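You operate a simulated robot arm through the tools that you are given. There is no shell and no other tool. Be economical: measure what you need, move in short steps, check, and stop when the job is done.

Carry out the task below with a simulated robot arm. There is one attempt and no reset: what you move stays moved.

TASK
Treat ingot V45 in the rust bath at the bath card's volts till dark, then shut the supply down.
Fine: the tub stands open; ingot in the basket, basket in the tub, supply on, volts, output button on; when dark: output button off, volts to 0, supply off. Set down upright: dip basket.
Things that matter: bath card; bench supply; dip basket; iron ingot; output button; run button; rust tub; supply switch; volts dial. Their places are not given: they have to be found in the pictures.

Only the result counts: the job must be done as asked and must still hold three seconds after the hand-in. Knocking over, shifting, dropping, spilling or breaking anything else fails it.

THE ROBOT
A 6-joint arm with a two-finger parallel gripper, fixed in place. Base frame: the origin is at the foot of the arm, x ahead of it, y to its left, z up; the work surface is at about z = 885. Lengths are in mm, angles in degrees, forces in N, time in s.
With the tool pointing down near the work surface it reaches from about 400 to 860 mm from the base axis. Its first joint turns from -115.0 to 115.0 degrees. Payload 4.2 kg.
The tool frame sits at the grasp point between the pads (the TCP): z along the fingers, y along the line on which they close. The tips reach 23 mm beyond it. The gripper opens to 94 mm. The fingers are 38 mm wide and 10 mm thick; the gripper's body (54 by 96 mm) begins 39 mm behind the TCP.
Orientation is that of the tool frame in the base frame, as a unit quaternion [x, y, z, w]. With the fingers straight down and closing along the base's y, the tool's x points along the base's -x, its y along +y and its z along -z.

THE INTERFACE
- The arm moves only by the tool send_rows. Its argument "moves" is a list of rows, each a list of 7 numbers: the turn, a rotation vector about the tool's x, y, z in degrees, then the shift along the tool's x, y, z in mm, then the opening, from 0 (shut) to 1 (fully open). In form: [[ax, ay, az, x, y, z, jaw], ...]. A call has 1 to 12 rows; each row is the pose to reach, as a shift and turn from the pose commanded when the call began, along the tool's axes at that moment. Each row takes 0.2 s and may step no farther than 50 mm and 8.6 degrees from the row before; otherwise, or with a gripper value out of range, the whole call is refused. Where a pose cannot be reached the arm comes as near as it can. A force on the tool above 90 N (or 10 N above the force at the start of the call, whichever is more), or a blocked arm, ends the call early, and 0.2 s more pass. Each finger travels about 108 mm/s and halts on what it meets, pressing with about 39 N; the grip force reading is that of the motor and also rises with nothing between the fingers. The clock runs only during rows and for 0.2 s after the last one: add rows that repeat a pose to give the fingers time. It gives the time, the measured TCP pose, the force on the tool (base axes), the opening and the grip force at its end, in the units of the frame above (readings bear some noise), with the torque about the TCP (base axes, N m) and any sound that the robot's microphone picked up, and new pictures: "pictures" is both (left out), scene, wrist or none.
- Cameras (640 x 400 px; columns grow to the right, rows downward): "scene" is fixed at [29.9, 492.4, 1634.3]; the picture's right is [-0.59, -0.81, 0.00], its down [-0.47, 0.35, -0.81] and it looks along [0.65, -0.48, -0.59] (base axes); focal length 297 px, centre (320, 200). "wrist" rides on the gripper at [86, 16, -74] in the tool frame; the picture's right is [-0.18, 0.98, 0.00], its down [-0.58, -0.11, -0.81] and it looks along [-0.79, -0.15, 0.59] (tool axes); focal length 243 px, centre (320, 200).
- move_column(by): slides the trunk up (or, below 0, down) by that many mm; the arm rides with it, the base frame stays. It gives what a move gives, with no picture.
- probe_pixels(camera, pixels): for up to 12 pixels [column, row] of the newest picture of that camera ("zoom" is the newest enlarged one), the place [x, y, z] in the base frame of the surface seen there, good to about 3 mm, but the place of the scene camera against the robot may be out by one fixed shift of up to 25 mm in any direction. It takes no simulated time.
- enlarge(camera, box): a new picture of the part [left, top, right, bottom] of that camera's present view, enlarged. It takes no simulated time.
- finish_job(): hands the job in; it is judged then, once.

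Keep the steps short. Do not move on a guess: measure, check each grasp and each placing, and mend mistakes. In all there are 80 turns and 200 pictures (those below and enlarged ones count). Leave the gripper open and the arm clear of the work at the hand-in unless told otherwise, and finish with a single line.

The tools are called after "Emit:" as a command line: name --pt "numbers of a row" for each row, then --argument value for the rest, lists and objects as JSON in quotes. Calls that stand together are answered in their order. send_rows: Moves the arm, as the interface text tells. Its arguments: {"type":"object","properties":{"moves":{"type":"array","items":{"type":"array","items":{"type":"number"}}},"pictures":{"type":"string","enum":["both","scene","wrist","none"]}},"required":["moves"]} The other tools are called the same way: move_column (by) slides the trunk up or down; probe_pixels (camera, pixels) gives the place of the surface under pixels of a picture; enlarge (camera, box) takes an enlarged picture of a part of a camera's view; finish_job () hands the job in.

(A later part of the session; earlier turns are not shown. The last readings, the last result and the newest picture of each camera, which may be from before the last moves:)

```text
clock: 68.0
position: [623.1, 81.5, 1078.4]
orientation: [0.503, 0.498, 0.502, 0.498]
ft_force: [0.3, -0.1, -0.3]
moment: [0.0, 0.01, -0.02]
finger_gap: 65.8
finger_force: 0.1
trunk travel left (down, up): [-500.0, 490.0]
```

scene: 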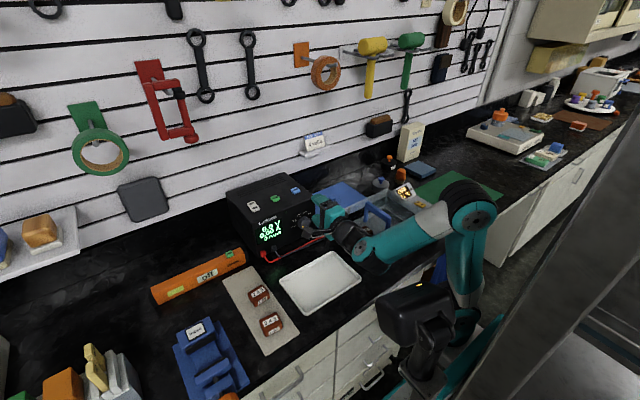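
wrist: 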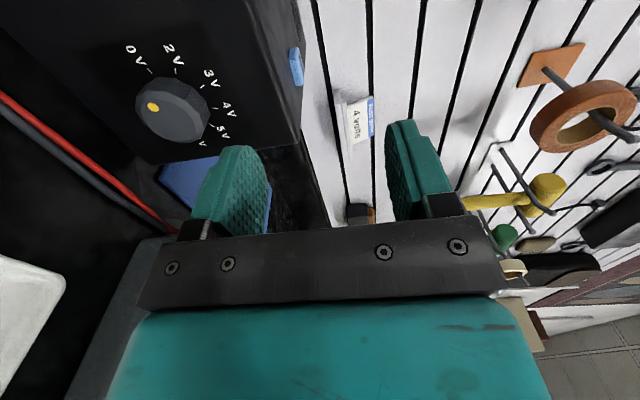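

A clear dial view. I enlarge and measure its centre and ticks.

Emit:
enlarge --camera "wrist" --box '[95, 25, 255, 165]'

Emit:
probe_pixels --camera "wrist" --pixels '[[148, 70], [174, 68], [198, 87], [212, 107], [152, 107], [137, 110], [160, 79], [164, 135], [170, 105], [205, 95], [165, 80], [195, 115]]'

```text
2.86 times, centred on (175, 95) of wrist
```

zoom: 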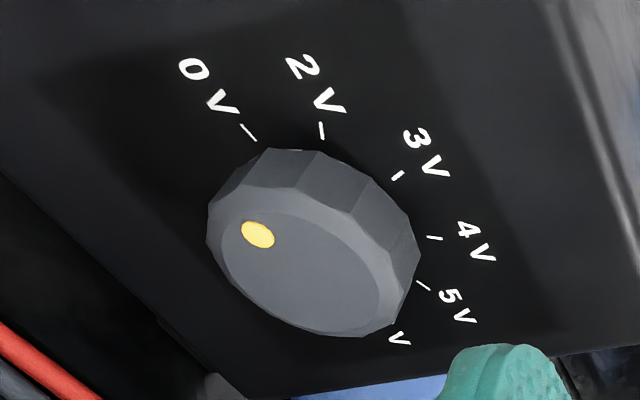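

```text
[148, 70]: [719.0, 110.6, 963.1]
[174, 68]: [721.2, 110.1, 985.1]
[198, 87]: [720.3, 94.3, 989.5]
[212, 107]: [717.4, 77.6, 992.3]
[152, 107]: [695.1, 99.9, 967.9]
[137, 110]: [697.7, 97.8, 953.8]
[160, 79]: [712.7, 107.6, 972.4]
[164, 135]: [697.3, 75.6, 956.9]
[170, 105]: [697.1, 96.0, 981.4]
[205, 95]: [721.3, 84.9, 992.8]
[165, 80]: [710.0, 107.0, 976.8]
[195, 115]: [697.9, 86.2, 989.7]
```

Emit:
probe_pixels --camera "zoom" --pixels '[[312, 272], [258, 234], [226, 250], [260, 215], [310, 218], [360, 240], [400, 285], [395, 318], [360, 332], [310, 325], [265, 300], [240, 275]]'

Emit:
probe_pixels --camera "zoom" --pixels '[[248, 132], [321, 131], [397, 176], [434, 237], [423, 285], [243, 124], [253, 139], [320, 124], [402, 172], [441, 238], [430, 289], [200, 100]]'

```text
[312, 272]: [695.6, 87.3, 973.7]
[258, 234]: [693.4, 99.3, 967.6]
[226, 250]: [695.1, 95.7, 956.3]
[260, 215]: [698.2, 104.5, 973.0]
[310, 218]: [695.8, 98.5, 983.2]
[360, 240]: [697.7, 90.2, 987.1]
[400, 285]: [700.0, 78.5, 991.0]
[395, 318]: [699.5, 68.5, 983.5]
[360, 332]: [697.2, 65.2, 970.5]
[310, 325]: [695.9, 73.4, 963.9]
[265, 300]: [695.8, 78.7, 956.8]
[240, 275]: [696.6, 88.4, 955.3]
```

```text
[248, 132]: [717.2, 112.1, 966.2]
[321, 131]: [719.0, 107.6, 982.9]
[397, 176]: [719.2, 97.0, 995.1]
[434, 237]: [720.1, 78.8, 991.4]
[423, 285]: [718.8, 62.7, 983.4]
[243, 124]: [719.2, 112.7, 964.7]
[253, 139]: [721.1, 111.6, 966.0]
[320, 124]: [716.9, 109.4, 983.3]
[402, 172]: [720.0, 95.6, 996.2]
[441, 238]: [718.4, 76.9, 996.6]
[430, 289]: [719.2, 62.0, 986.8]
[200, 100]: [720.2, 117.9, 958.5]
```

Dial centre ≈ (84.5, 972.5), face at x 696, radius 19. I lower the trunk by 106.

Emit:
move_column --by -106

Emit:
send_rows --pt "0 0 0 2.5 0 0 0.7" --pictures "both"

```text
clock: 69.3
position: [623.1, 81.3, 972.8]
orientation: [0.502, 0.497, 0.502, 0.499]
ft_force: [0.0, -0.1, 0.4]
moment: [-0.04, 0.03, 0.0]
finger_gap: 65.9
finger_force: 0.0
trunk travel left (down, up): [-394.0, 596.0]
```

```text
clock: 69.8
position: [622.9, 84.8, 973.4]
orientation: [0.503, 0.497, 0.501, 0.498]
ft_force: [0.3, -0.4, -0.1]
moment: [-0.04, 0.0, 0.01]
finger_gap: 65.6
finger_force: 0.2
trunk travel left (down, up): [-394.0, 596.0]
```

scene: 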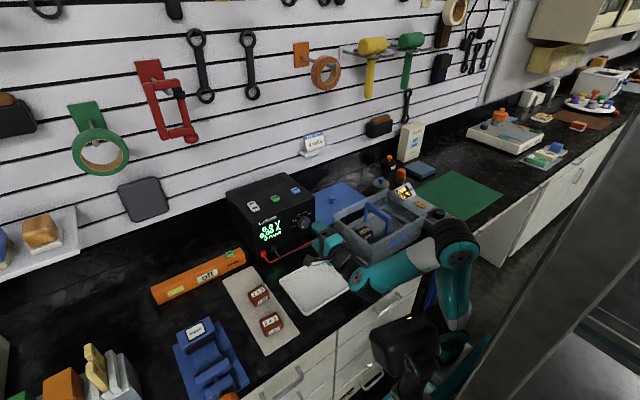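
wrist: 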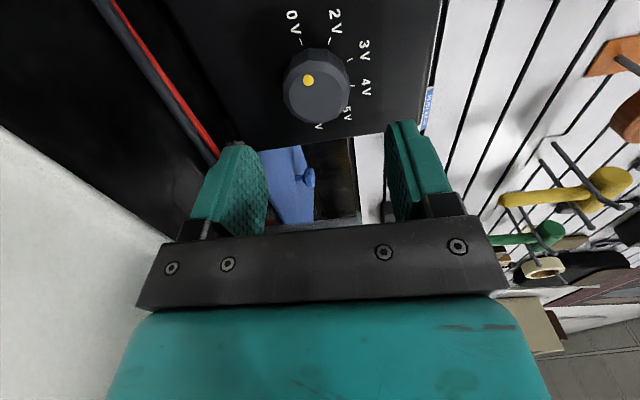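

I advance 68 mm so the fingers straddle the knob, then look.

Emit:
send_rows --pt "0 0 0 0 -0.5 25 0.7" --pt "0 0 0 0 -0.5 50 0.7" --pt "0 0 0 0 -0.5 68 0.7" --pt "0 0 0 0 -0.5 68 0.7"

Emit:
enlarge --camera "scene" --box '[260, 190, 360, 270]'

```text
clock: 70.8
position: [691.3, 84.6, 972.9]
orientation: [0.502, 0.498, 0.502, 0.498]
ft_force: [-0.1, 0.2, -0.3]
moment: [-0.01, 0.01, 0.04]
finger_gap: 66.0
finger_force: 0.0
trunk travel left (down, up): [-394.0, 596.0]
```

scene: 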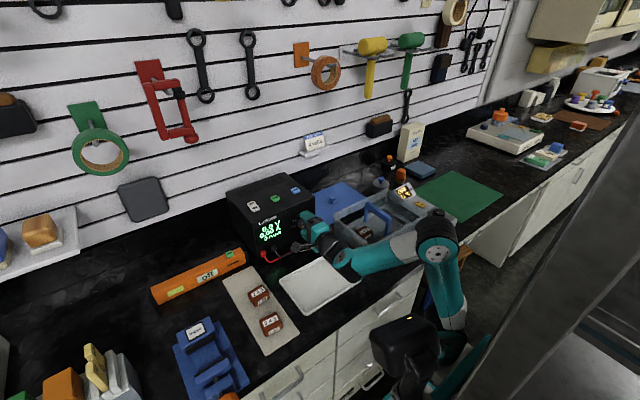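
wrist: 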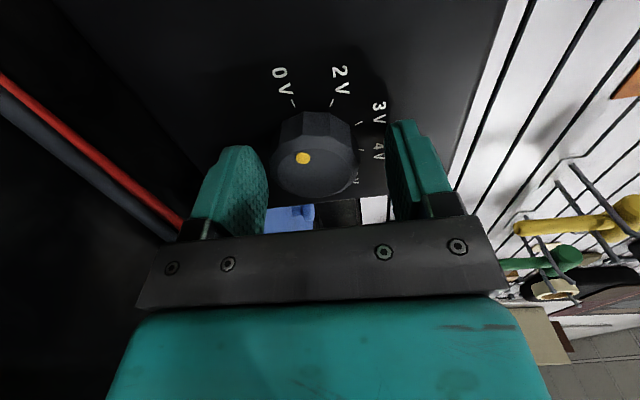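

```text
5.00 times, centred on (310, 230) of scene
```

zoom: 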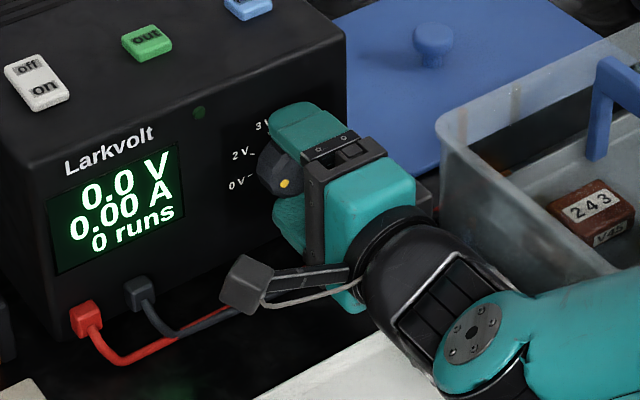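

Knob is centred between the fingers. I grip it.

Emit:
send_rows --pt "0 0 0 0 0 0 0.5" --pt "0 0 0 0 0 0 0.3" --pt "0 0 0 0 0 0 0.3" --pt "0 0 0 0 0 0 0.3" --pictures "wrist"

```text
clock: 71.8
position: [690.9, 84.1, 970.6]
orientation: [0.503, 0.5, 0.499, 0.498]
ft_force: [-6.5, -1.6, -31.0]
moment: [0.02, -0.33, -0.04]
finger_gap: 43.7
finger_force: 44.7
trunk travel left (down, up): [-394.0, 596.0]
```

wrist: 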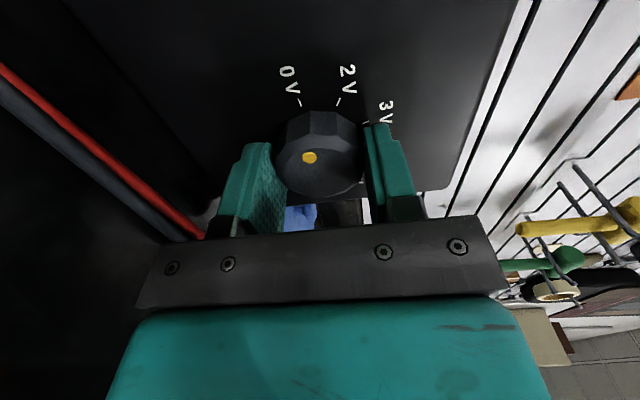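

A 31 N pull shows the knob is ~3 mm lower than I held. I shift 2.5 mm down to relieve it.

Emit:
send_rows --pt "0 0 0 0 -2.5 0 0.3" --pt "0 0 0 0 -2.5 0 0.3" --pictures "none"

```text
clock: 72.3
position: [691.4, 83.8, 969.9]
orientation: [0.503, 0.497, 0.502, 0.498]
ft_force: [-13.8, 0.0, -20.0]
moment: [0.0, 0.76, -0.05]
finger_gap: 44.0
finger_force: 45.5
trunk travel left (down, up): [-394.0, 596.0]
```

Emit:
send_rows --pt "0 0 0 0 -1.5 -0.5 0.3" --pt "0 0 7 0 -1.5 -0.5 0.3" --pt "0 0 14 0 -1.5 -0.5 0.3" --pt "0 0 21 0 -1.5 -0.5 0.3" --pt "0 0 28 0 -1.5 -0.5 0.3" --pt "0 0 35 0 -1.5 -0.5 0.3" --pt "0 0 42 0 -1.5 -0.5 0.3" --pt "0 0 42 0 -1.5 -0.5 0.3"

Emit:
enlarge --camera "scene" --box '[260, 190, 360, 270]'

```text
clock: 74.2
position: [690.8, 84.0, 970.0]
orientation: [0.647, 0.283, 0.648, 0.286]
ft_force: [7.1, -2.4, 7.6]
moment: [0.0, 0.93, 0.13]
finger_gap: 43.8
finger_force: 45.5
trunk travel left (down, up): [-394.0, 596.0]
```

scene: 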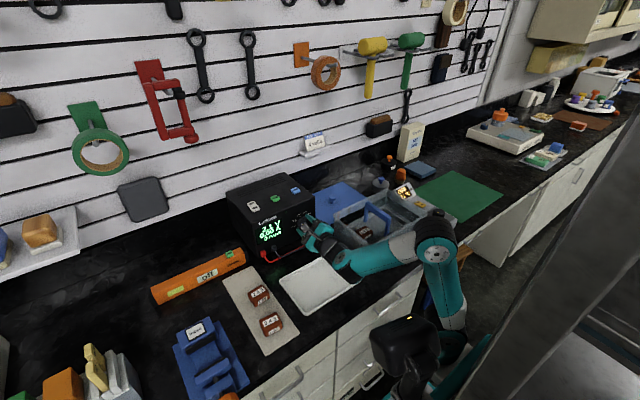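
wrist: 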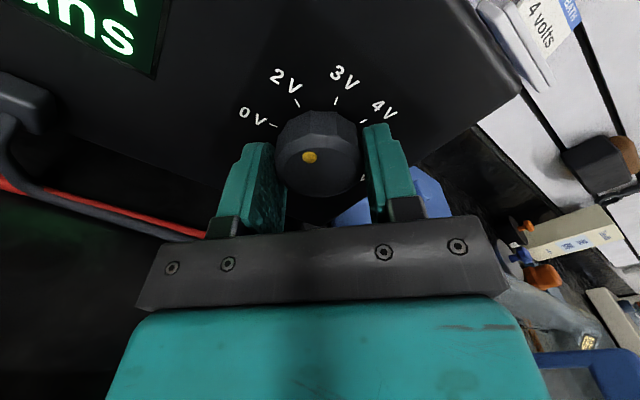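

```text
5.00 times, centred on (310, 230) of scene
```

zoom: 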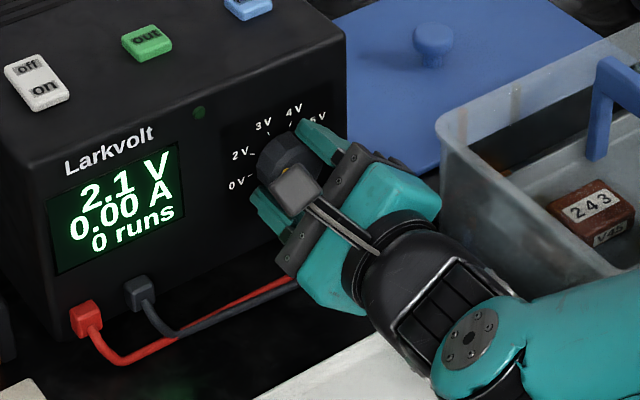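

It works: 2.1 V after 42°. I continue +74° and read.

Emit:
send_rows --pt "0 0 8 0 0 0 0.3" --pt "0 0 16 0 0 0 0.3" --pt "0 0 24 0 0 0 0.3" --pt "0 0 32 0 0 0 0.3" --pt "0 0 40 0 0 0 0.3" --pt "0 0 48 0 0 0 0.3" --pt "0 0 56 0 0 0 0.3" --pt "0 0 64 0 0 0 0.3" --pt "0 0 72 0 0 0 0.3" --pt "0 0 74 0 0 0 0.3" --pt "0 0 74 0 0 0 0.3" --pictures "wrist"

Emit:
enlarge --camera "scene" --box '[260, 190, 360, 270]'

```text
clock: 74.7
position: [694.8, 86.4, 973.5]
orientation: [0.683, 0.229, 0.663, 0.205]
ft_force: [-60.5, 6.4, -8.2]
moment: [0.62, -2.25, -0.87]
finger_gap: 44.2
finger_force: 17.8
out of reach, approached as far as the arm can: row 2
trunk travel left (down, up): [-394.0, 596.0]
stopped in row 2: the force on the tool passed its limit (the readings are from after the stop); the commanded pose is now the measured one
```

wrist: 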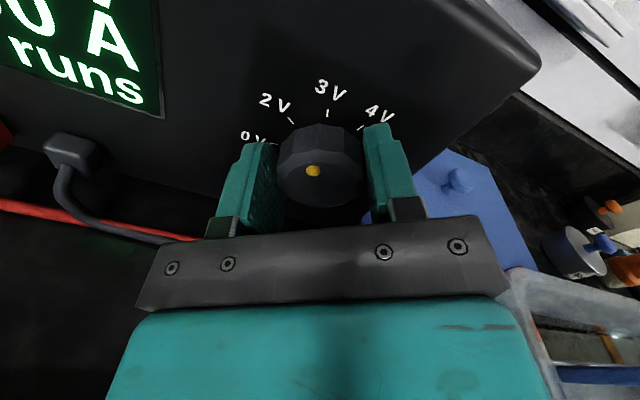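

```text
5.00 times, centred on (310, 230) of scene
```

zoom: 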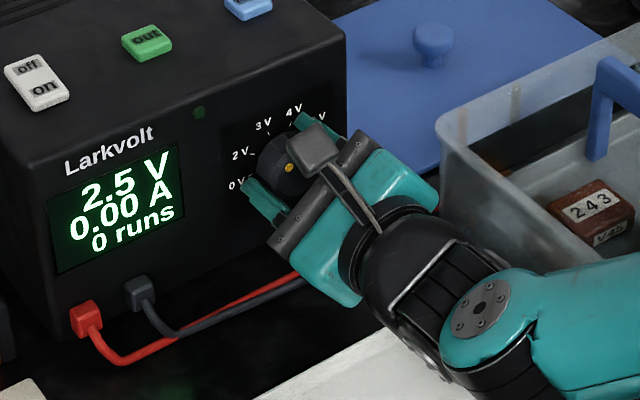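

At 2.5 V the wrist roll reached its limit. I release, back off, roll back and regrip.

Emit:
send_rows --pt "0 0 0 0 0 -4 0.5" --pt "0 0 0 0 0 -4 0.65" --pt "0 0 0 0 0 -20 0.65" --pt "0 0 0 0 0 -42 0.65" --pt "0 0 0 0 0 -42 0.65" --pictures "wrist"

Emit:
enlarge --camera "scene" --box '[260, 190, 360, 270]'

```text
clock: 75.9
position: [665.9, 78.9, 989.6]
orientation: [0.683, 0.228, 0.662, 0.208]
ft_force: [0.1, 0.3, 0.9]
moment: [0.01, -0.04, 0.03]
finger_gap: 61.0
finger_force: 0.0
out of reach, approached as far as the arm can: row 3, 4, 5
trunk travel left (down, up): [-394.0, 596.0]
```

wrist: 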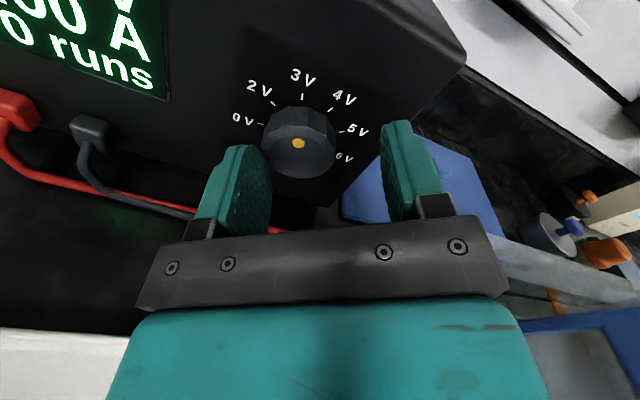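

```text
5.00 times, centred on (310, 230) of scene
```

zoom: 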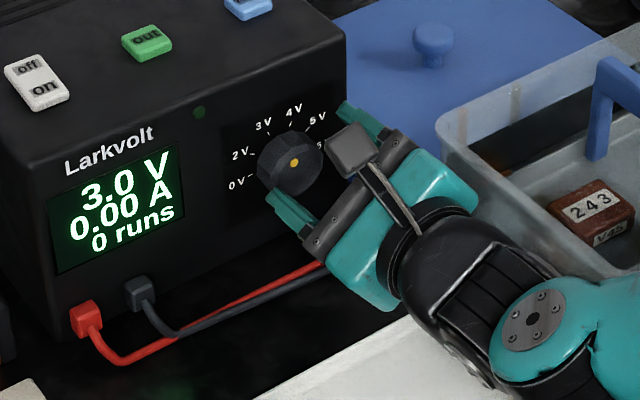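

On release the dial snapped to the 3.0 V detent; one more step of about 42° is needed. I roll back 64° and recentre.

Emit:
send_rows --pt "-0.3 0 -8 -1.6 -2 -2 0.65" --pt "-0.6 0 -16 -3.2 -4 -4 0.65" --pt "-0.9 0 -24 -4.8 -6 -6 0.65" --pt "-1.2 0 -32 -6.4 -8 -6 0.65" --pt "-1.5 0 -40 -8 -10 -6 0.65" --pt "-1.8 0 -48 -9.6 -12 -6 0.65" --pt "-2.1 -0.1 -56 -11.2 -14 -6 0.65" --pt "-2.46 -0.17 -64 -12.8 -16 -6 0.65" --pt "-2.46 -0.17 -64 -12.8 -16 -6 0.65"

```text
clock: 77.9
position: [660.5, 85.1, 970.1]
orientation: [0.455, 0.54, 0.455, 0.542]
ft_force: [-0.2, -0.6, 0.6]
moment: [-0.01, -0.02, -0.01]
finger_gap: 61.3
finger_force: 0.1
trunk travel left (down, up): [-394.0, 596.0]
```

scene: 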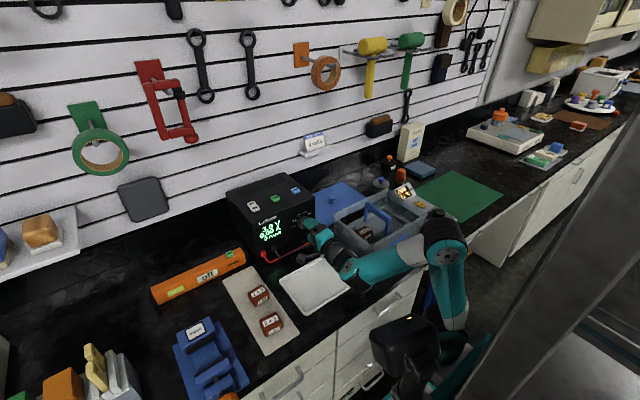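
wrist: 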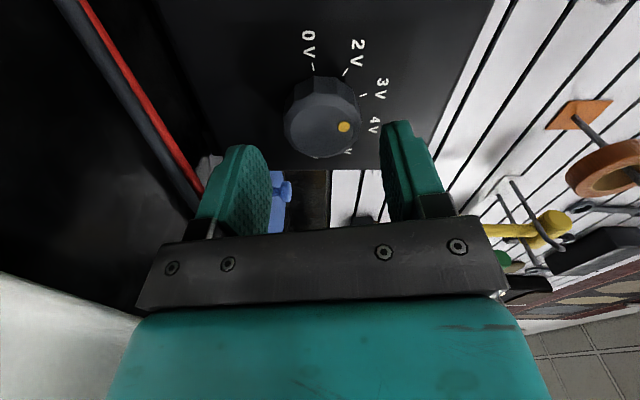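

Emit:
enlarge --camera "scene" --box '[250, 190, 350, 270]'

Emit:
enlarge --camera "wrist" --box '[250, 20, 410, 170]'

```text
5.00 times, centred on (300, 230) of scene
```

zoom: 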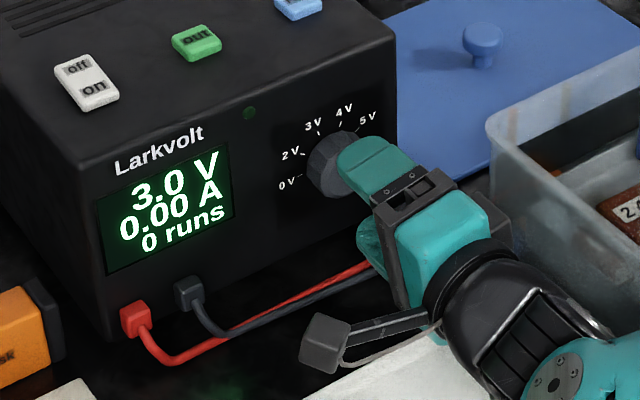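

```text
2.67 times, centred on (330, 95) of wrist
```

zoom: 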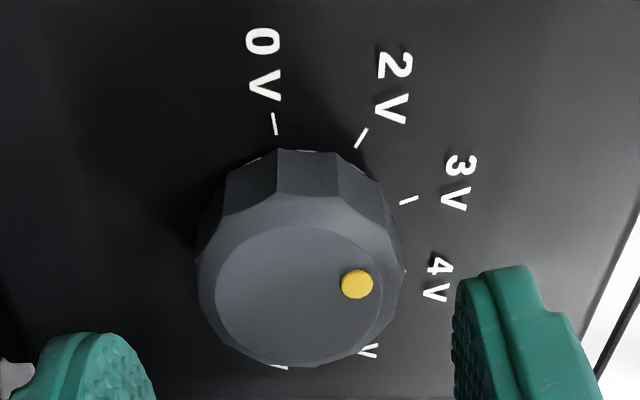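

3.0 V confirmed. I advance 31 mm, grip and turn +42°.

Emit:
send_rows --pt "0 0 0 0 0 16 0.65" --pt "0 0 0 0 0 31 0.65" --pt "0 0 0 0 0 31 0.5" --pt "0 0 0 0 0 31 0.3" --pt "0 0 0 0 0 31 0.3" --pt "0 0 8 0 0 31 0.3" --pt "0 0 16 0 0 31 0.3" --pt "0 0 24 0 0 31 0.3" --pt "0 0 32 0 0 31 0.3" --pt "0 0 40 0 0 31 0.3" --pt "0 0 42 0 0 31 0.3" --pt "0 0 42 0 0 31 0.3" --pictures "wrist"

Emit:
enlarge --camera "scene" --box '[250, 190, 350, 270]'

```text
clock: 80.5
position: [690.3, 85.0, 969.6]
orientation: [0.619, 0.341, 0.619, 0.342]
ft_force: [6.0, -1.0, 11.2]
moment: [-0.02, -0.34, 0.2]
finger_gap: 43.9
finger_force: 44.8
trunk travel left (down, up): [-394.0, 596.0]
```

wrist: 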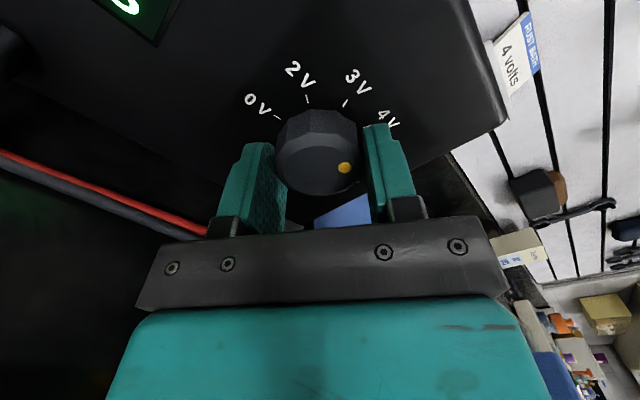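

```text
5.00 times, centred on (300, 230) of scene
```

zoom: 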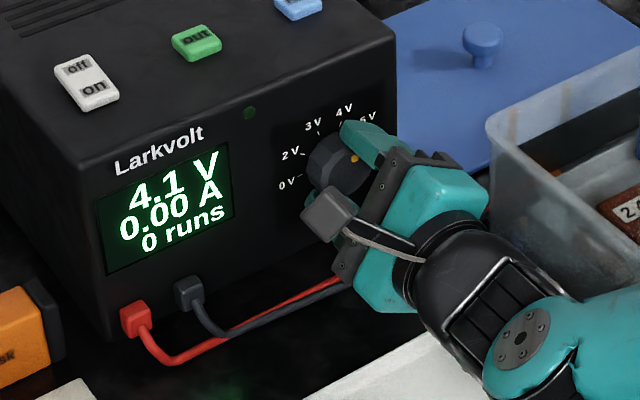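

4.1 V, so it should snap to 4.0. I release and back off.

Emit:
send_rows --pt "0 0 -1.5 0 0 0 0.3" --pt "0 0 -1.5 0 0 0 0.5" --pt "0 0 -1.5 0 0 0 0.65" --pt "0 0 -1.5 0 0 -18 0.65" --pt "0 0 -1.5 0 0 -36 0.65" --pt "0 0 -1.5 0 0 -36 0.65" --pictures "none"

Emit:
enlarge --camera "scene" --box '[250, 190, 350, 270]'

```text
clock: 81.9
position: [654.4, 84.7, 969.9]
orientation: [0.614, 0.349, 0.615, 0.35]
ft_force: [-0.5, 0.5, -0.3]
moment: [-0.01, -0.01, 0.02]
finger_gap: 61.1
finger_force: 0.0
trunk travel left (down, up): [-394.0, 596.0]
```

```text
5.00 times, centred on (300, 230) of scene
5 turns are left
```

zoom: 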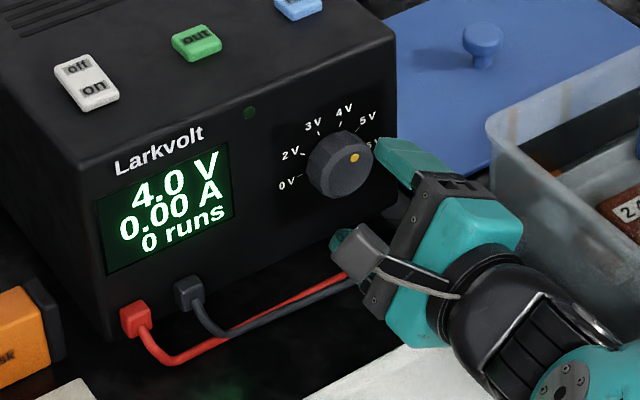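

4.0 V is set. Only 5 turns remain, so I batch calls from here. I roll level, back off, raise the trunk 200, pitch the tool 45° down over the "out" button (780,147), press it, rise, and watch the display and the ingot.

Emit:
send_rows --pt "0 0 -7.7 0 0 -10 0.4" --pt "0 0 -15.4 0 0 -20 0.2" --pt "0 0 -23.1 0 0 -29 0" --pt "0 0 -30.7 0 0 -29 0" --pt "0 0 -30.7 0 0 -29 0" --pictures "none"

Emit:
move_column --by 200

Emit:
send_rows --pt "7.5 0 0 10.5 -6 24 0" --pt "15 0 0 21 -12 49 0" --pt "22.5 0 0 31.5 -20 73 0" --pt "30 0 0 42 -30 97 0" --pt "37.5 0 0 52.5 -44 122 0" --pt "45 0 0 62.8 -58 146 0" --pt "45 0 0 62.8 -58 146 0" --pictures "both"

Emit:
send_rows --pt "0 0 0 0 -10 10 0" --pt "0 0 0 0 -17 17 0" --pt "0 0 0 0 -21 21 0" --pt "0 0 0 0 -24 24 0" --pt "0 0 0 0 -24 24 0" --pictures "wrist"

Emit:
send_rows --pt "0 0 0 0 8 -8 0" --pt "0 0 0 0 24 -24 0" --pt "0 0 0 0 24 -24 0" --pictures "scene"

Emit:
enlarge --camera "scene" --box '[225, 165, 425, 275]'

Emit:
send_rows --pt "0 0 0 0 0 0 0" --pt "0 0 0 0 0 0 0" --pt "0 0 0 0 0 0 0" --pt "0 0 0 0 0 0 0" --pt "0 0 0 0 0 0 0" --pt "0 0 0 0 0 0 0" --pt "0 0 0 0 0 0 0" --pt "0 0 0 0 0 0 0" --pictures "none"

Emit:
enlarge --camera "scene" --box '[225, 165, 425, 275]'

```text
clock: 83.1
position: [624.9, 85.7, 969.1]
orientation: [0.499, 0.5, 0.499, 0.502]
ft_force: [-0.3, -0.3, 0.0]
moment: [0.01, -0.02, 0.03]
finger_gap: 0.2
finger_force: 39.6
trunk travel left (down, up): [-394.0, 596.0]
```

```text
clock: 85.3
position: [625.3, 84.8, 1169.6]
orientation: [0.5, 0.499, 0.5, 0.501]
ft_force: [-0.2, 0.6, 0.7]
moment: [-0.01, 0.0, -0.01]
finger_gap: 0.0
finger_force: 39.2
trunk travel left (down, up): [-594.0, 396.0]
```

```text
clock: 86.9
position: [770.7, 147.4, 1110.0]
orientation: [0.653, 0.653, 0.27, 0.271]
ft_force: [0.4, 0.3, -0.1]
moment: [-0.01, -0.01, 0.02]
finger_gap: 0.0
finger_force: 38.8
trunk travel left (down, up): [-594.0, 396.0]
```

scene: 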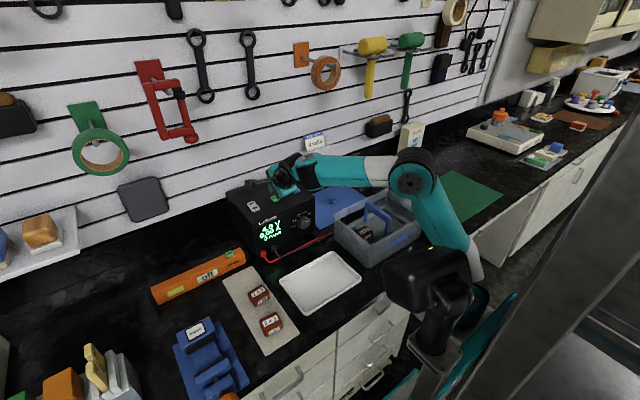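
wrist: 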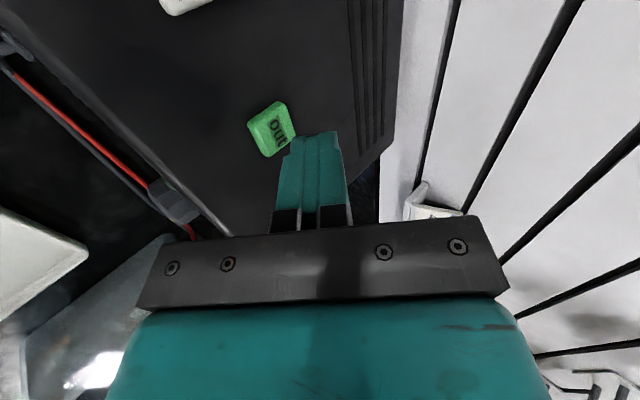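

```text
clock: 88.1
position: [770.7, 148.5, 1076.9]
orientation: [0.654, 0.653, 0.27, 0.271]
ft_force: [0.9, -0.7, 2.9]
moment: [0.02, -0.06, 0.01]
finger_gap: 0.1
finger_force: 39.5
trunk travel left (down, up): [-594.0, 396.0]
heard: click
```

wrist: 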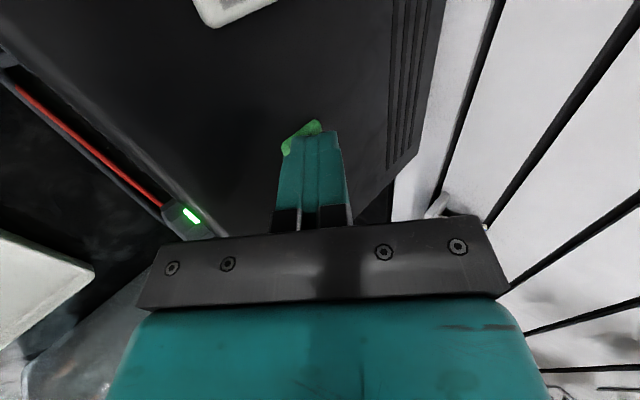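

```text
clock: 88.9
position: [769.9, 147.2, 1109.8]
orientation: [0.654, 0.653, 0.271, 0.271]
ft_force: [0.8, 0.6, -0.5]
moment: [0.0, 0.04, 0.02]
finger_gap: 0.0
finger_force: 39.1
trunk travel left (down, up): [-594.0, 396.0]
```

scene: 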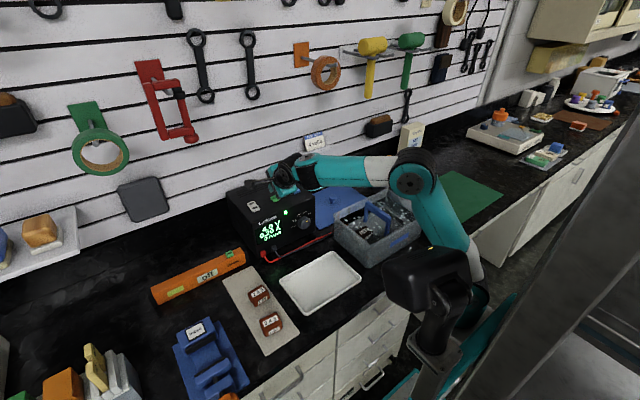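

```text
3.20 times, centred on (325, 220) of scene
```

zoom: 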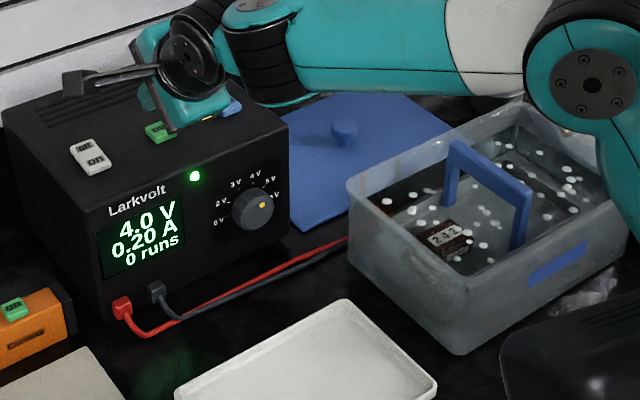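

```text
clock: 90.7
position: [770.7, 148.0, 1109.2]
orientation: [0.653, 0.653, 0.271, 0.271]
ft_force: [-0.6, -0.1, 0.1]
moment: [0.03, -0.01, 0.02]
finger_gap: 0.1
finger_force: 39.0
trunk travel left (down, up): [-594.0, 396.0]
```

```text
3.20 times, centred on (325, 220) of scene
4 turns are left
```

zoom: 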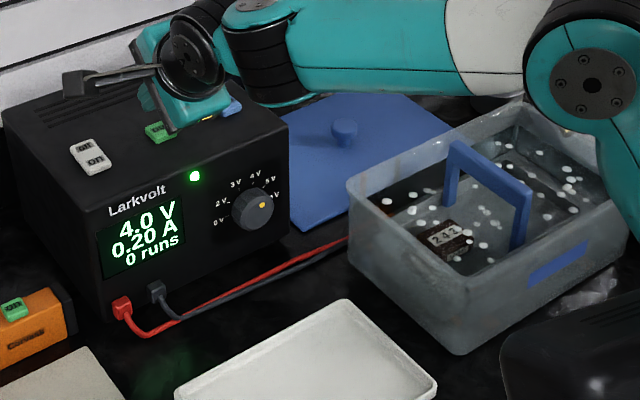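

The output is on (4.0 V, 0.20 A, bubbling, click heard) and the ingot is darkening. I wait in short chunks, zooming on it each time.

Emit:
enlarge --camera "scene" --box '[345, 222, 385, 247]'

Emit:
send_rows --pt "0 0 0 0 0 0 0" --pt "0 0 0 0 0 0 0" --pt "0 0 0 0 0 0 0" --pt "0 0 0 0 0 0 0" --pt "0 0 0 0 0 0 0" --pt "0 0 0 0 0 0 0" --pt "0 0 0 0 0 0 0" --pt "0 0 0 0 0 0 0" --pt "0 0 0 0 0 0 0" --pt "0 0 0 0 0 0 0" --pictures "scene"

Emit:
enlarge --camera "scene" --box '[345, 222, 385, 247]'

Emit:
send_rows --pt "0 0 0 0 0 0 0" --pt "0 0 0 0 0 0 0" --pt "0 0 0 0 0 0 0" --pt "0 0 0 0 0 0 0" --pt "0 0 0 0 0 0 0" --pt "0 0 0 0 0 0 0" --pt "0 0 0 0 0 0 0" --pt "0 0 0 0 0 0 0" --pt "0 0 0 0 0 0 0" --pt "0 0 0 0 0 0 0" --pictures "scene"

Emit:
enlarge --camera "scene" --box '[345, 222, 385, 247]'

Emit:
send_rows --pt "0 0 0 0 0 0 0" --pt "0 0 0 0 0 0 0" --pt "0 0 0 0 0 0 0" --pt "0 0 0 0 0 0 0" --pt "0 0 0 0 0 0 0" --pt "0 0 0 0 0 0 0" --pt "0 0 0 0 0 0 0" --pt "0 0 0 0 0 0 0" --pt "0 0 0 0 0 0 0" --pt "0 0 0 0 0 0 0" --pictures "scene"

Emit:
enlarge --camera "scene" --box '[345, 222, 385, 247]'

```text
16.00 times, centred on (365, 234) of scene
```

zoom: 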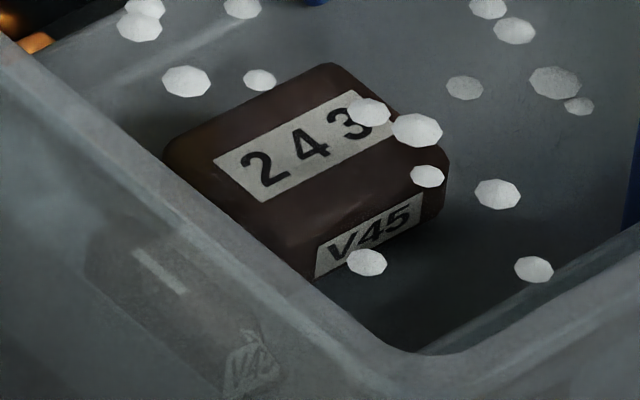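

```text
clock: 92.9
position: [770.0, 147.3, 1108.0]
orientation: [0.653, 0.652, 0.272, 0.271]
ft_force: [0.1, 0.3, 0.4]
moment: [-0.03, -0.01, 0.01]
finger_gap: 0.0
finger_force: 39.4
trunk travel left (down, up): [-594.0, 396.0]
```

scene: 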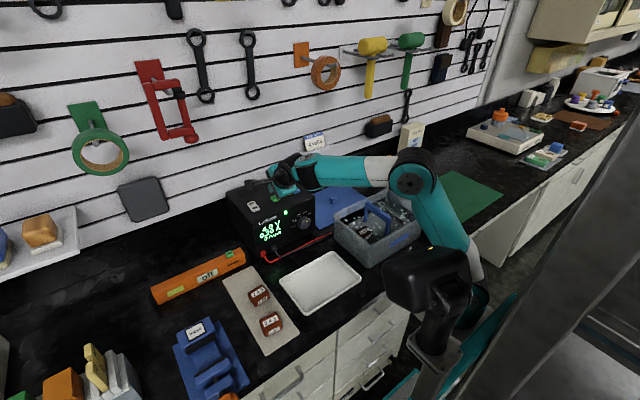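

```text
16.00 times, centred on (365, 234) of scene
```

zoom: 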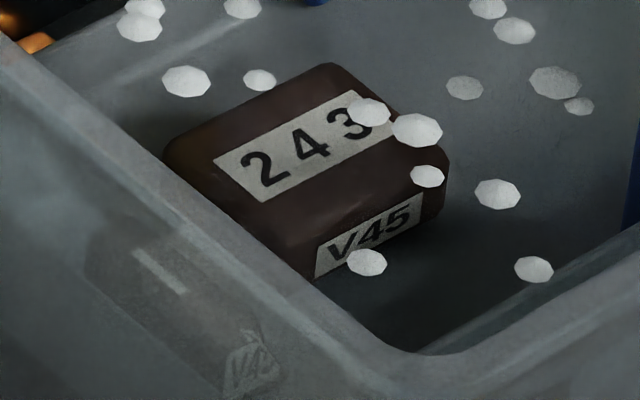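

```text
clock: 95.1
position: [770.7, 147.6, 1110.3]
orientation: [0.653, 0.653, 0.271, 0.272]
ft_force: [-0.5, 0.2, 0.9]
moment: [-0.02, -0.02, 0.01]
finger_gap: 0.0
finger_force: 39.1
trunk travel left (down, up): [-594.0, 396.0]
```

scene: 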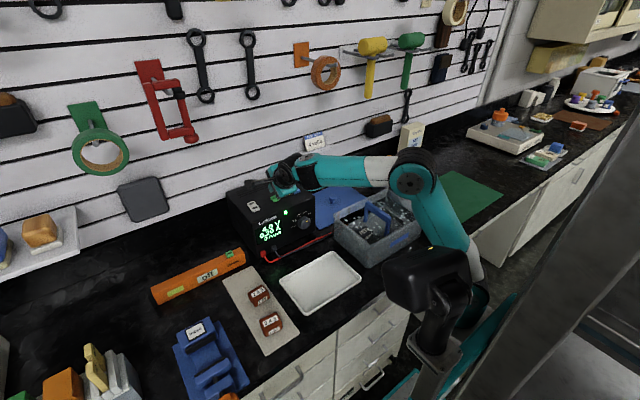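

```text
16.00 times, centred on (365, 234) of scene
```

zoom: 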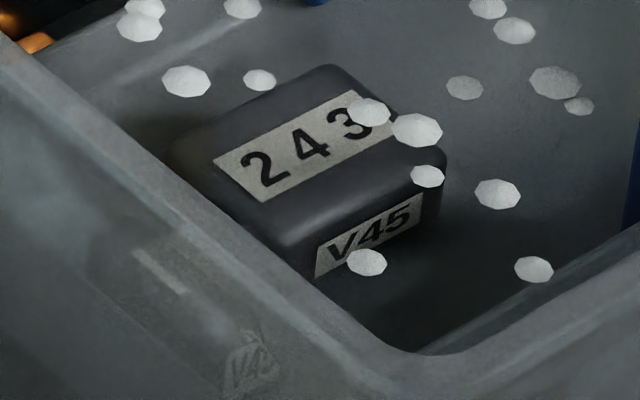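

```text
clock: 97.3
position: [770.2, 148.6, 1109.9]
orientation: [0.654, 0.652, 0.271, 0.271]
ft_force: [-0.2, -0.3, -0.4]
moment: [-0.01, 0.01, 0.0]
finger_gap: 0.0
finger_force: 39.3
trunk travel left (down, up): [-594.0, 396.0]
```

scene: 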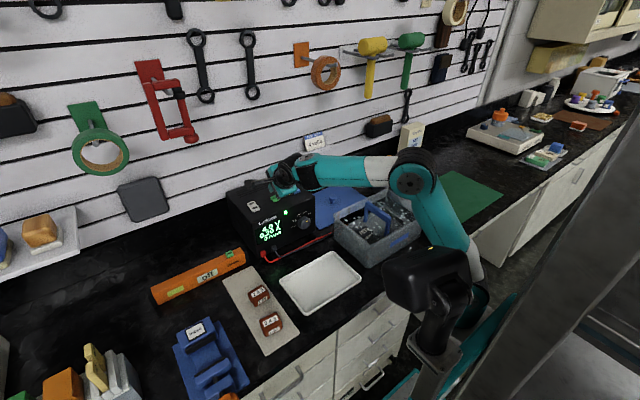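

```text
16.00 times, centred on (365, 234) of scene
3 turns are left
```

zoom: 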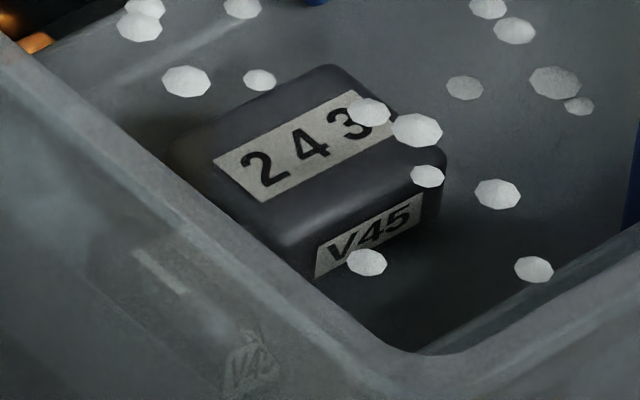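

V45 is now fully dark grey. In one batch I press "out" again to switch the output off, retreat, lower the trunk to dial height, then turn the knob back in three 42° strokes (4→3→2→0), viewing after each.

Emit:
send_rows --pt "0 0 0 0 -10 10 0" --pt "0 0 0 0 -17 17 0" --pt "0 0 0 0 -21 21 0" --pt "0 0 0 0 -24 24 0" --pt "0 0 0 0 -24 24 0" --pt "0 0 0 0 -12 12 0" --pt "0 0 0 0 0 0 0" --pt "0 0 0 0 0 0 0" --pictures "scene"

Emit:
send_rows --pt "-7.5 0 0 -10.3 -7.1 -26.9 0" --pt "-15 0 0 -20.8 -14.8 -54.4 0" --pt "-22.5 0 0 -31.3 -24.7 -78.5 0" --pt "-30 0 0 -41.8 -36.1 -101.1 0" --pt "-37.5 0 0 -52.3 -49.5 -123 0" --pt "-45 0 0 -62.8 -62.2 -144.2 0.3" --pt "-45 0 0 -62.8 -62.2 -144.2 0.65" --pt "-45 0 0 -62.8 -62.2 -144.2 0.65" --pictures "none"

Emit:
move_column --by -200

Emit:
send_rows --pt "0 0 8 0 0 10 0.65" --pt "0 0 16 0 0 20 0.65" --pt "0 0 24 0 0 30 0.65" --pt "0 0 32 0 0 30 0.65" --pt "0 0 32 0 0 30 0.65" --pictures "wrist"

Emit:
send_rows --pt "0 0 0 0 0 18 0.65" --pt "0 0 0 0 0 36 0.65" --pt "0 0 0 0 0 36 0.5" --pt "0 0 0 0 0 36 0.3" --pt "0 0 0 0 0 36 0.3" --pt "0 0 -8 0 0 36 0.3" --pt "0 0 -16 0 0 36 0.3" --pt "0 0 -24 0 0 36 0.3" --pt "0 0 -32 0 0 36 0.3" --pt "0 0 -40 0 0 36 0.3" --pt "0 0 -42 0 0 36 0.3" --pt "0 0 -42 0 0 36 0.3" --pictures "scene"

Emit:
enlarge --camera "scene" --box '[250, 190, 350, 270]'

Emit:
send_rows --pt "0 0 0 0 0 0 0.5" --pt "0 0 0 0 0 0 0.65" --pt "0 0 0 0 0 -18 0.65" --pt "0 0 0 0 0 -36 0.65" --pt "0 0 8 0 0 -36 0.65" --pt "0 0 16 0 0 -36 0.65" --pt "0 0 24 0 0 -36 0.65" --pt "0 0 32 0 0 -36 0.65" --pt "0 0 40 0 0 -36 0.65" --pt "0 0 42 0 0 -36 0.65" --pt "0 0 42 0 0 -36 0.65" --pictures "none"

Emit:
send_rows --pt "0 0 0 0 0 18 0.65" --pt "0 0 0 0 0 36 0.65" --pt "0 0 0 0 0 36 0.5" --pt "0 0 0 0 0 36 0.3" --pt "0 0 0 0 0 36 0.3" --pt "0 0 -8 0 0 36 0.3" --pt "0 0 -16 0 0 36 0.3" --pt "0 0 -24 0 0 36 0.3" --pt "0 0 -32 0 0 36 0.3" --pt "0 0 -40 0 0 36 0.3" --pt "0 0 -42 0 0 36 0.3" --pt "0 0 -42 0 0 36 0.3" --pictures "scene"

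Emit:
enlarge --camera "scene" --box '[250, 190, 350, 270]'

Emit:
send_rows --pt "0 0 0 0 0 0 0.5" --pt "0 0 0 0 0 0 0.65" --pt "0 0 0 0 0 -18 0.65" --pt "0 0 0 0 0 -36 0.65" --pt "0 0 8 0 0 -36 0.65" --pt "0 0 16 0 0 -36 0.65" --pt "0 0 24 0 0 -36 0.65" --pt "0 0 32 0 0 -36 0.65" --pt "0 0 40 0 0 -36 0.65" --pt "0 0 42 0 0 -36 0.65" --pt "0 0 42 0 0 -36 0.65" --pictures "none"

Emit:
send_rows --pt "0 0 0 0 0 18 0.65" --pt "0 0 0 0 0 36 0.65" --pt "0 0 0 0 0 36 0.5" --pt "0 0 0 0 0 36 0.3" --pt "0 0 0 0 0 36 0.3" --pt "0 0 -8 0 0 36 0.3" --pt "0 0 -16 0 0 36 0.3" --pt "0 0 -24 0 0 36 0.3" --pt "0 0 -32 0 0 36 0.3" --pt "0 0 -40 0 0 36 0.3" --pt "0 0 -42 0 0 36 0.3" --pt "0 0 -42 0 0 36 0.3" --pictures "none"

Emit:
send_rows --pt "0 0 0 0 0 0 0.5" --pt "0 0 0 0 0 0 0.65" --pt "0 0 0 0 0 -18 0.65" --pt "0 0 0 0 0 -36 0.65" --pt "0 0 0 0 0 -36 0.65" --pictures "both"

Emit:
enlarge --camera "scene" --box '[250, 190, 350, 270]'

```text
clock: 99.1
position: [772.2, 147.5, 1111.6]
orientation: [0.654, 0.652, 0.271, 0.271]
ft_force: [-0.2, -0.1, 0.7]
moment: [0.02, 0.01, 0.01]
finger_gap: 0.1
finger_force: 39.1
trunk travel left (down, up): [-594.0, 396.0]
heard: click
```

scene: 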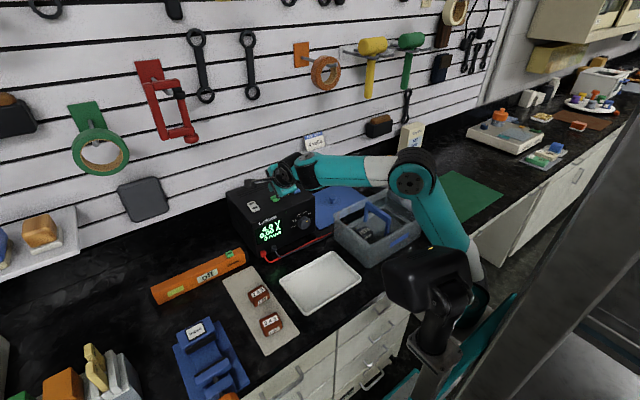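

```text
clock: 100.9
position: [625.9, 84.3, 1168.8]
orientation: [0.5, 0.5, 0.501, 0.5]
ft_force: [0.4, -0.5, 0.4]
moment: [-0.01, -0.01, -0.03]
finger_gap: 61.2
finger_force: 0.1
trunk travel left (down, up): [-594.0, 396.0]
```

```text
clock: 103.1
position: [626.6, 84.6, 969.0]
orientation: [0.5, 0.499, 0.5, 0.501]
ft_force: [0.2, 0.4, 0.6]
moment: [0.0, 0.01, 0.01]
finger_gap: 61.0
finger_force: 0.1
trunk travel left (down, up): [-394.0, 596.0]
```

```text
clock: 104.3
position: [656.6, 84.2, 969.4]
orientation: [0.618, 0.341, 0.619, 0.344]
ft_force: [-0.4, -0.1, 1.1]
moment: [0.0, -0.02, 0.0]
finger_gap: 61.3
finger_force: 0.0
trunk travel left (down, up): [-394.0, 596.0]
```

wrist: 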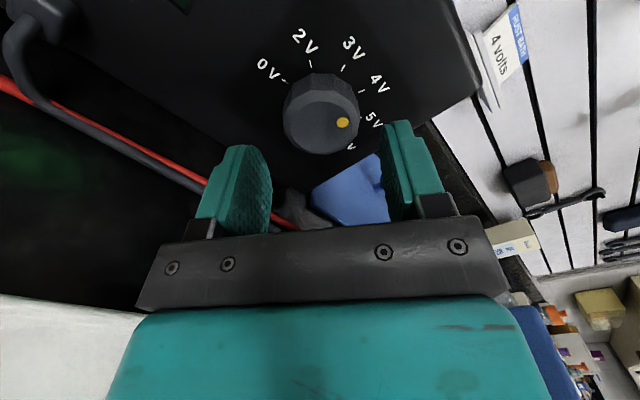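

```text
clock: 106.9
position: [693.5, 84.6, 969.3]
orientation: [0.454, 0.541, 0.454, 0.542]
ft_force: [39.6, 9.3, 18.4]
moment: [0.04, 0.47, 0.16]
finger_gap: 43.7
finger_force: 44.8
trunk travel left (down, up): [-394.0, 596.0]
```

scene: 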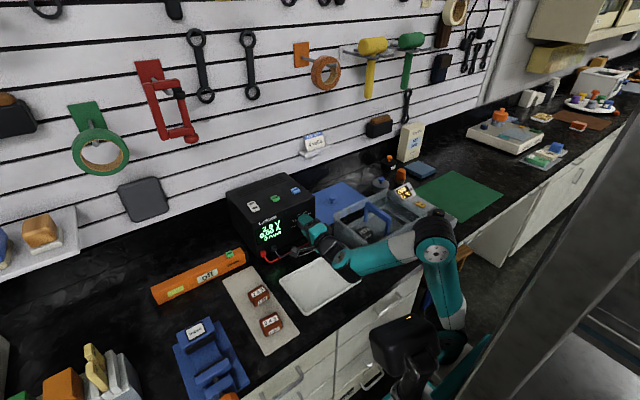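

```text
5.00 times, centred on (300, 230) of scene
```

zoom: 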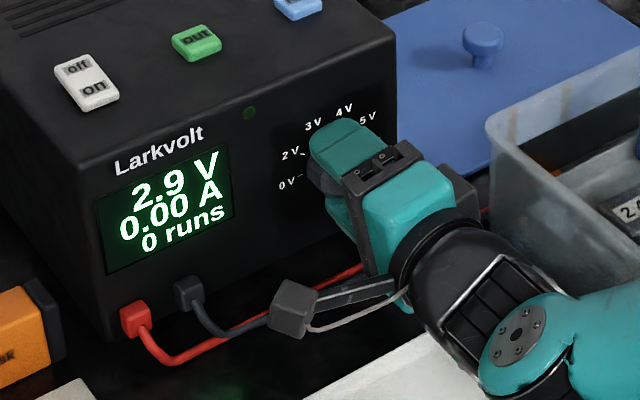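

```text
clock: 109.3
position: [657.4, 85.0, 969.0]
orientation: [0.619, 0.342, 0.619, 0.342]
ft_force: [-0.5, -0.3, 0.8]
moment: [-0.01, 0.02, -0.01]
finger_gap: 61.1
finger_force: 0.1
trunk travel left (down, up): [-394.0, 596.0]
```

```text
clock: 111.9
position: [693.3, 86.0, 970.2]
orientation: [0.455, 0.541, 0.454, 0.543]
ft_force: [19.8, 1.0, 17.2]
moment: [-0.01, 0.11, 0.69]
finger_gap: 42.8
finger_force: 45.7
trunk travel left (down, up): [-394.0, 596.0]
```

scene: 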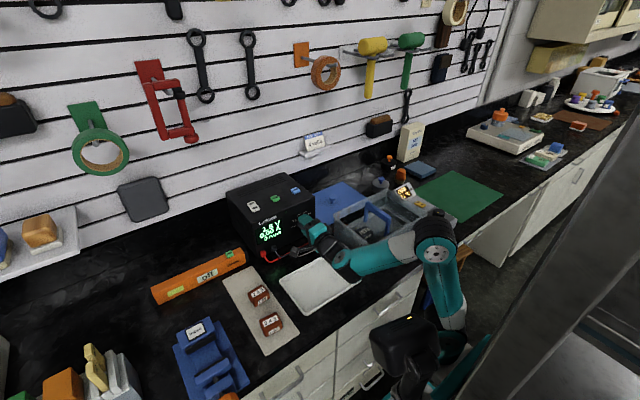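

```text
5.00 times, centred on (300, 230) of scene
```

zoom: 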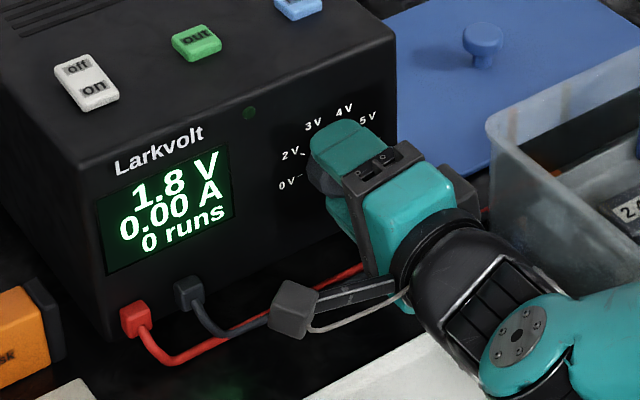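

```text
clock: 114.3
position: [656.2, 85.2, 969.9]
orientation: [0.619, 0.341, 0.619, 0.343]
ft_force: [-0.2, -0.4, 0.3]
moment: [0.01, 0.01, 0.03]
finger_gap: 61.0
finger_force: 0.0
trunk travel left (down, up): [-394.0, 596.0]
```

```text
clock: 116.9
position: [694.6, 84.0, 971.2]
orientation: [0.454, 0.541, 0.455, 0.542]
ft_force: [24.4, -7.7, 14.8]
moment: [0.93, 0.59, 0.04]
finger_gap: 43.1
finger_force: 45.1
trunk travel left (down, up): [-394.0, 596.0]
```

```text
clock: 118.1
position: [655.9, 83.4, 969.2]
orientation: [0.455, 0.541, 0.455, 0.542]
ft_force: [0.5, -0.5, 0.5]
moment: [-0.03, -0.02, 0.01]
finger_gap: 61.2
finger_force: 0.1
trunk travel left (down, up): [-394.0, 596.0]
```

scene: 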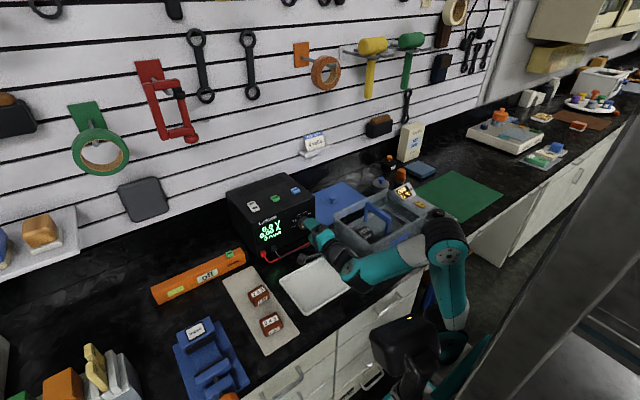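
wrist: 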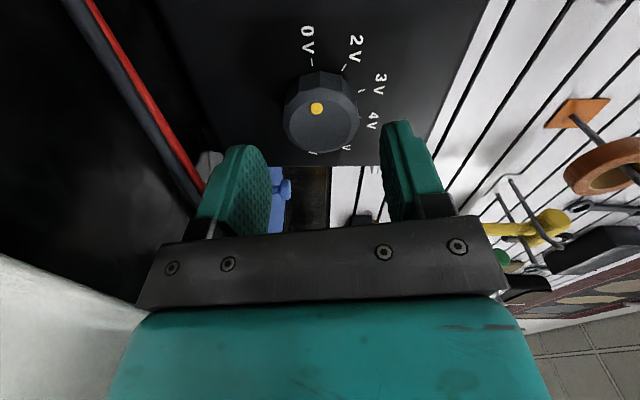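

```text
5.00 times, centred on (300, 230) of scene
2 turns are left
```

zoom: 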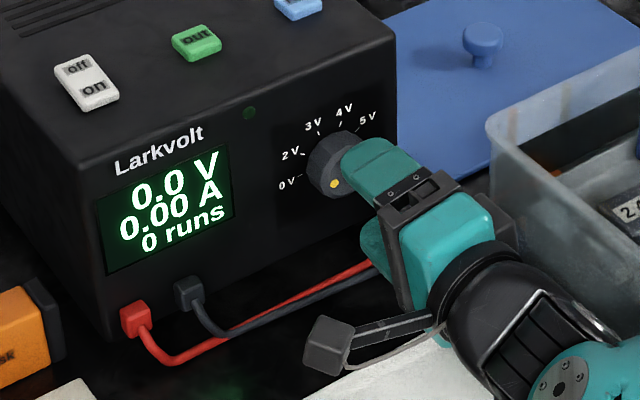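

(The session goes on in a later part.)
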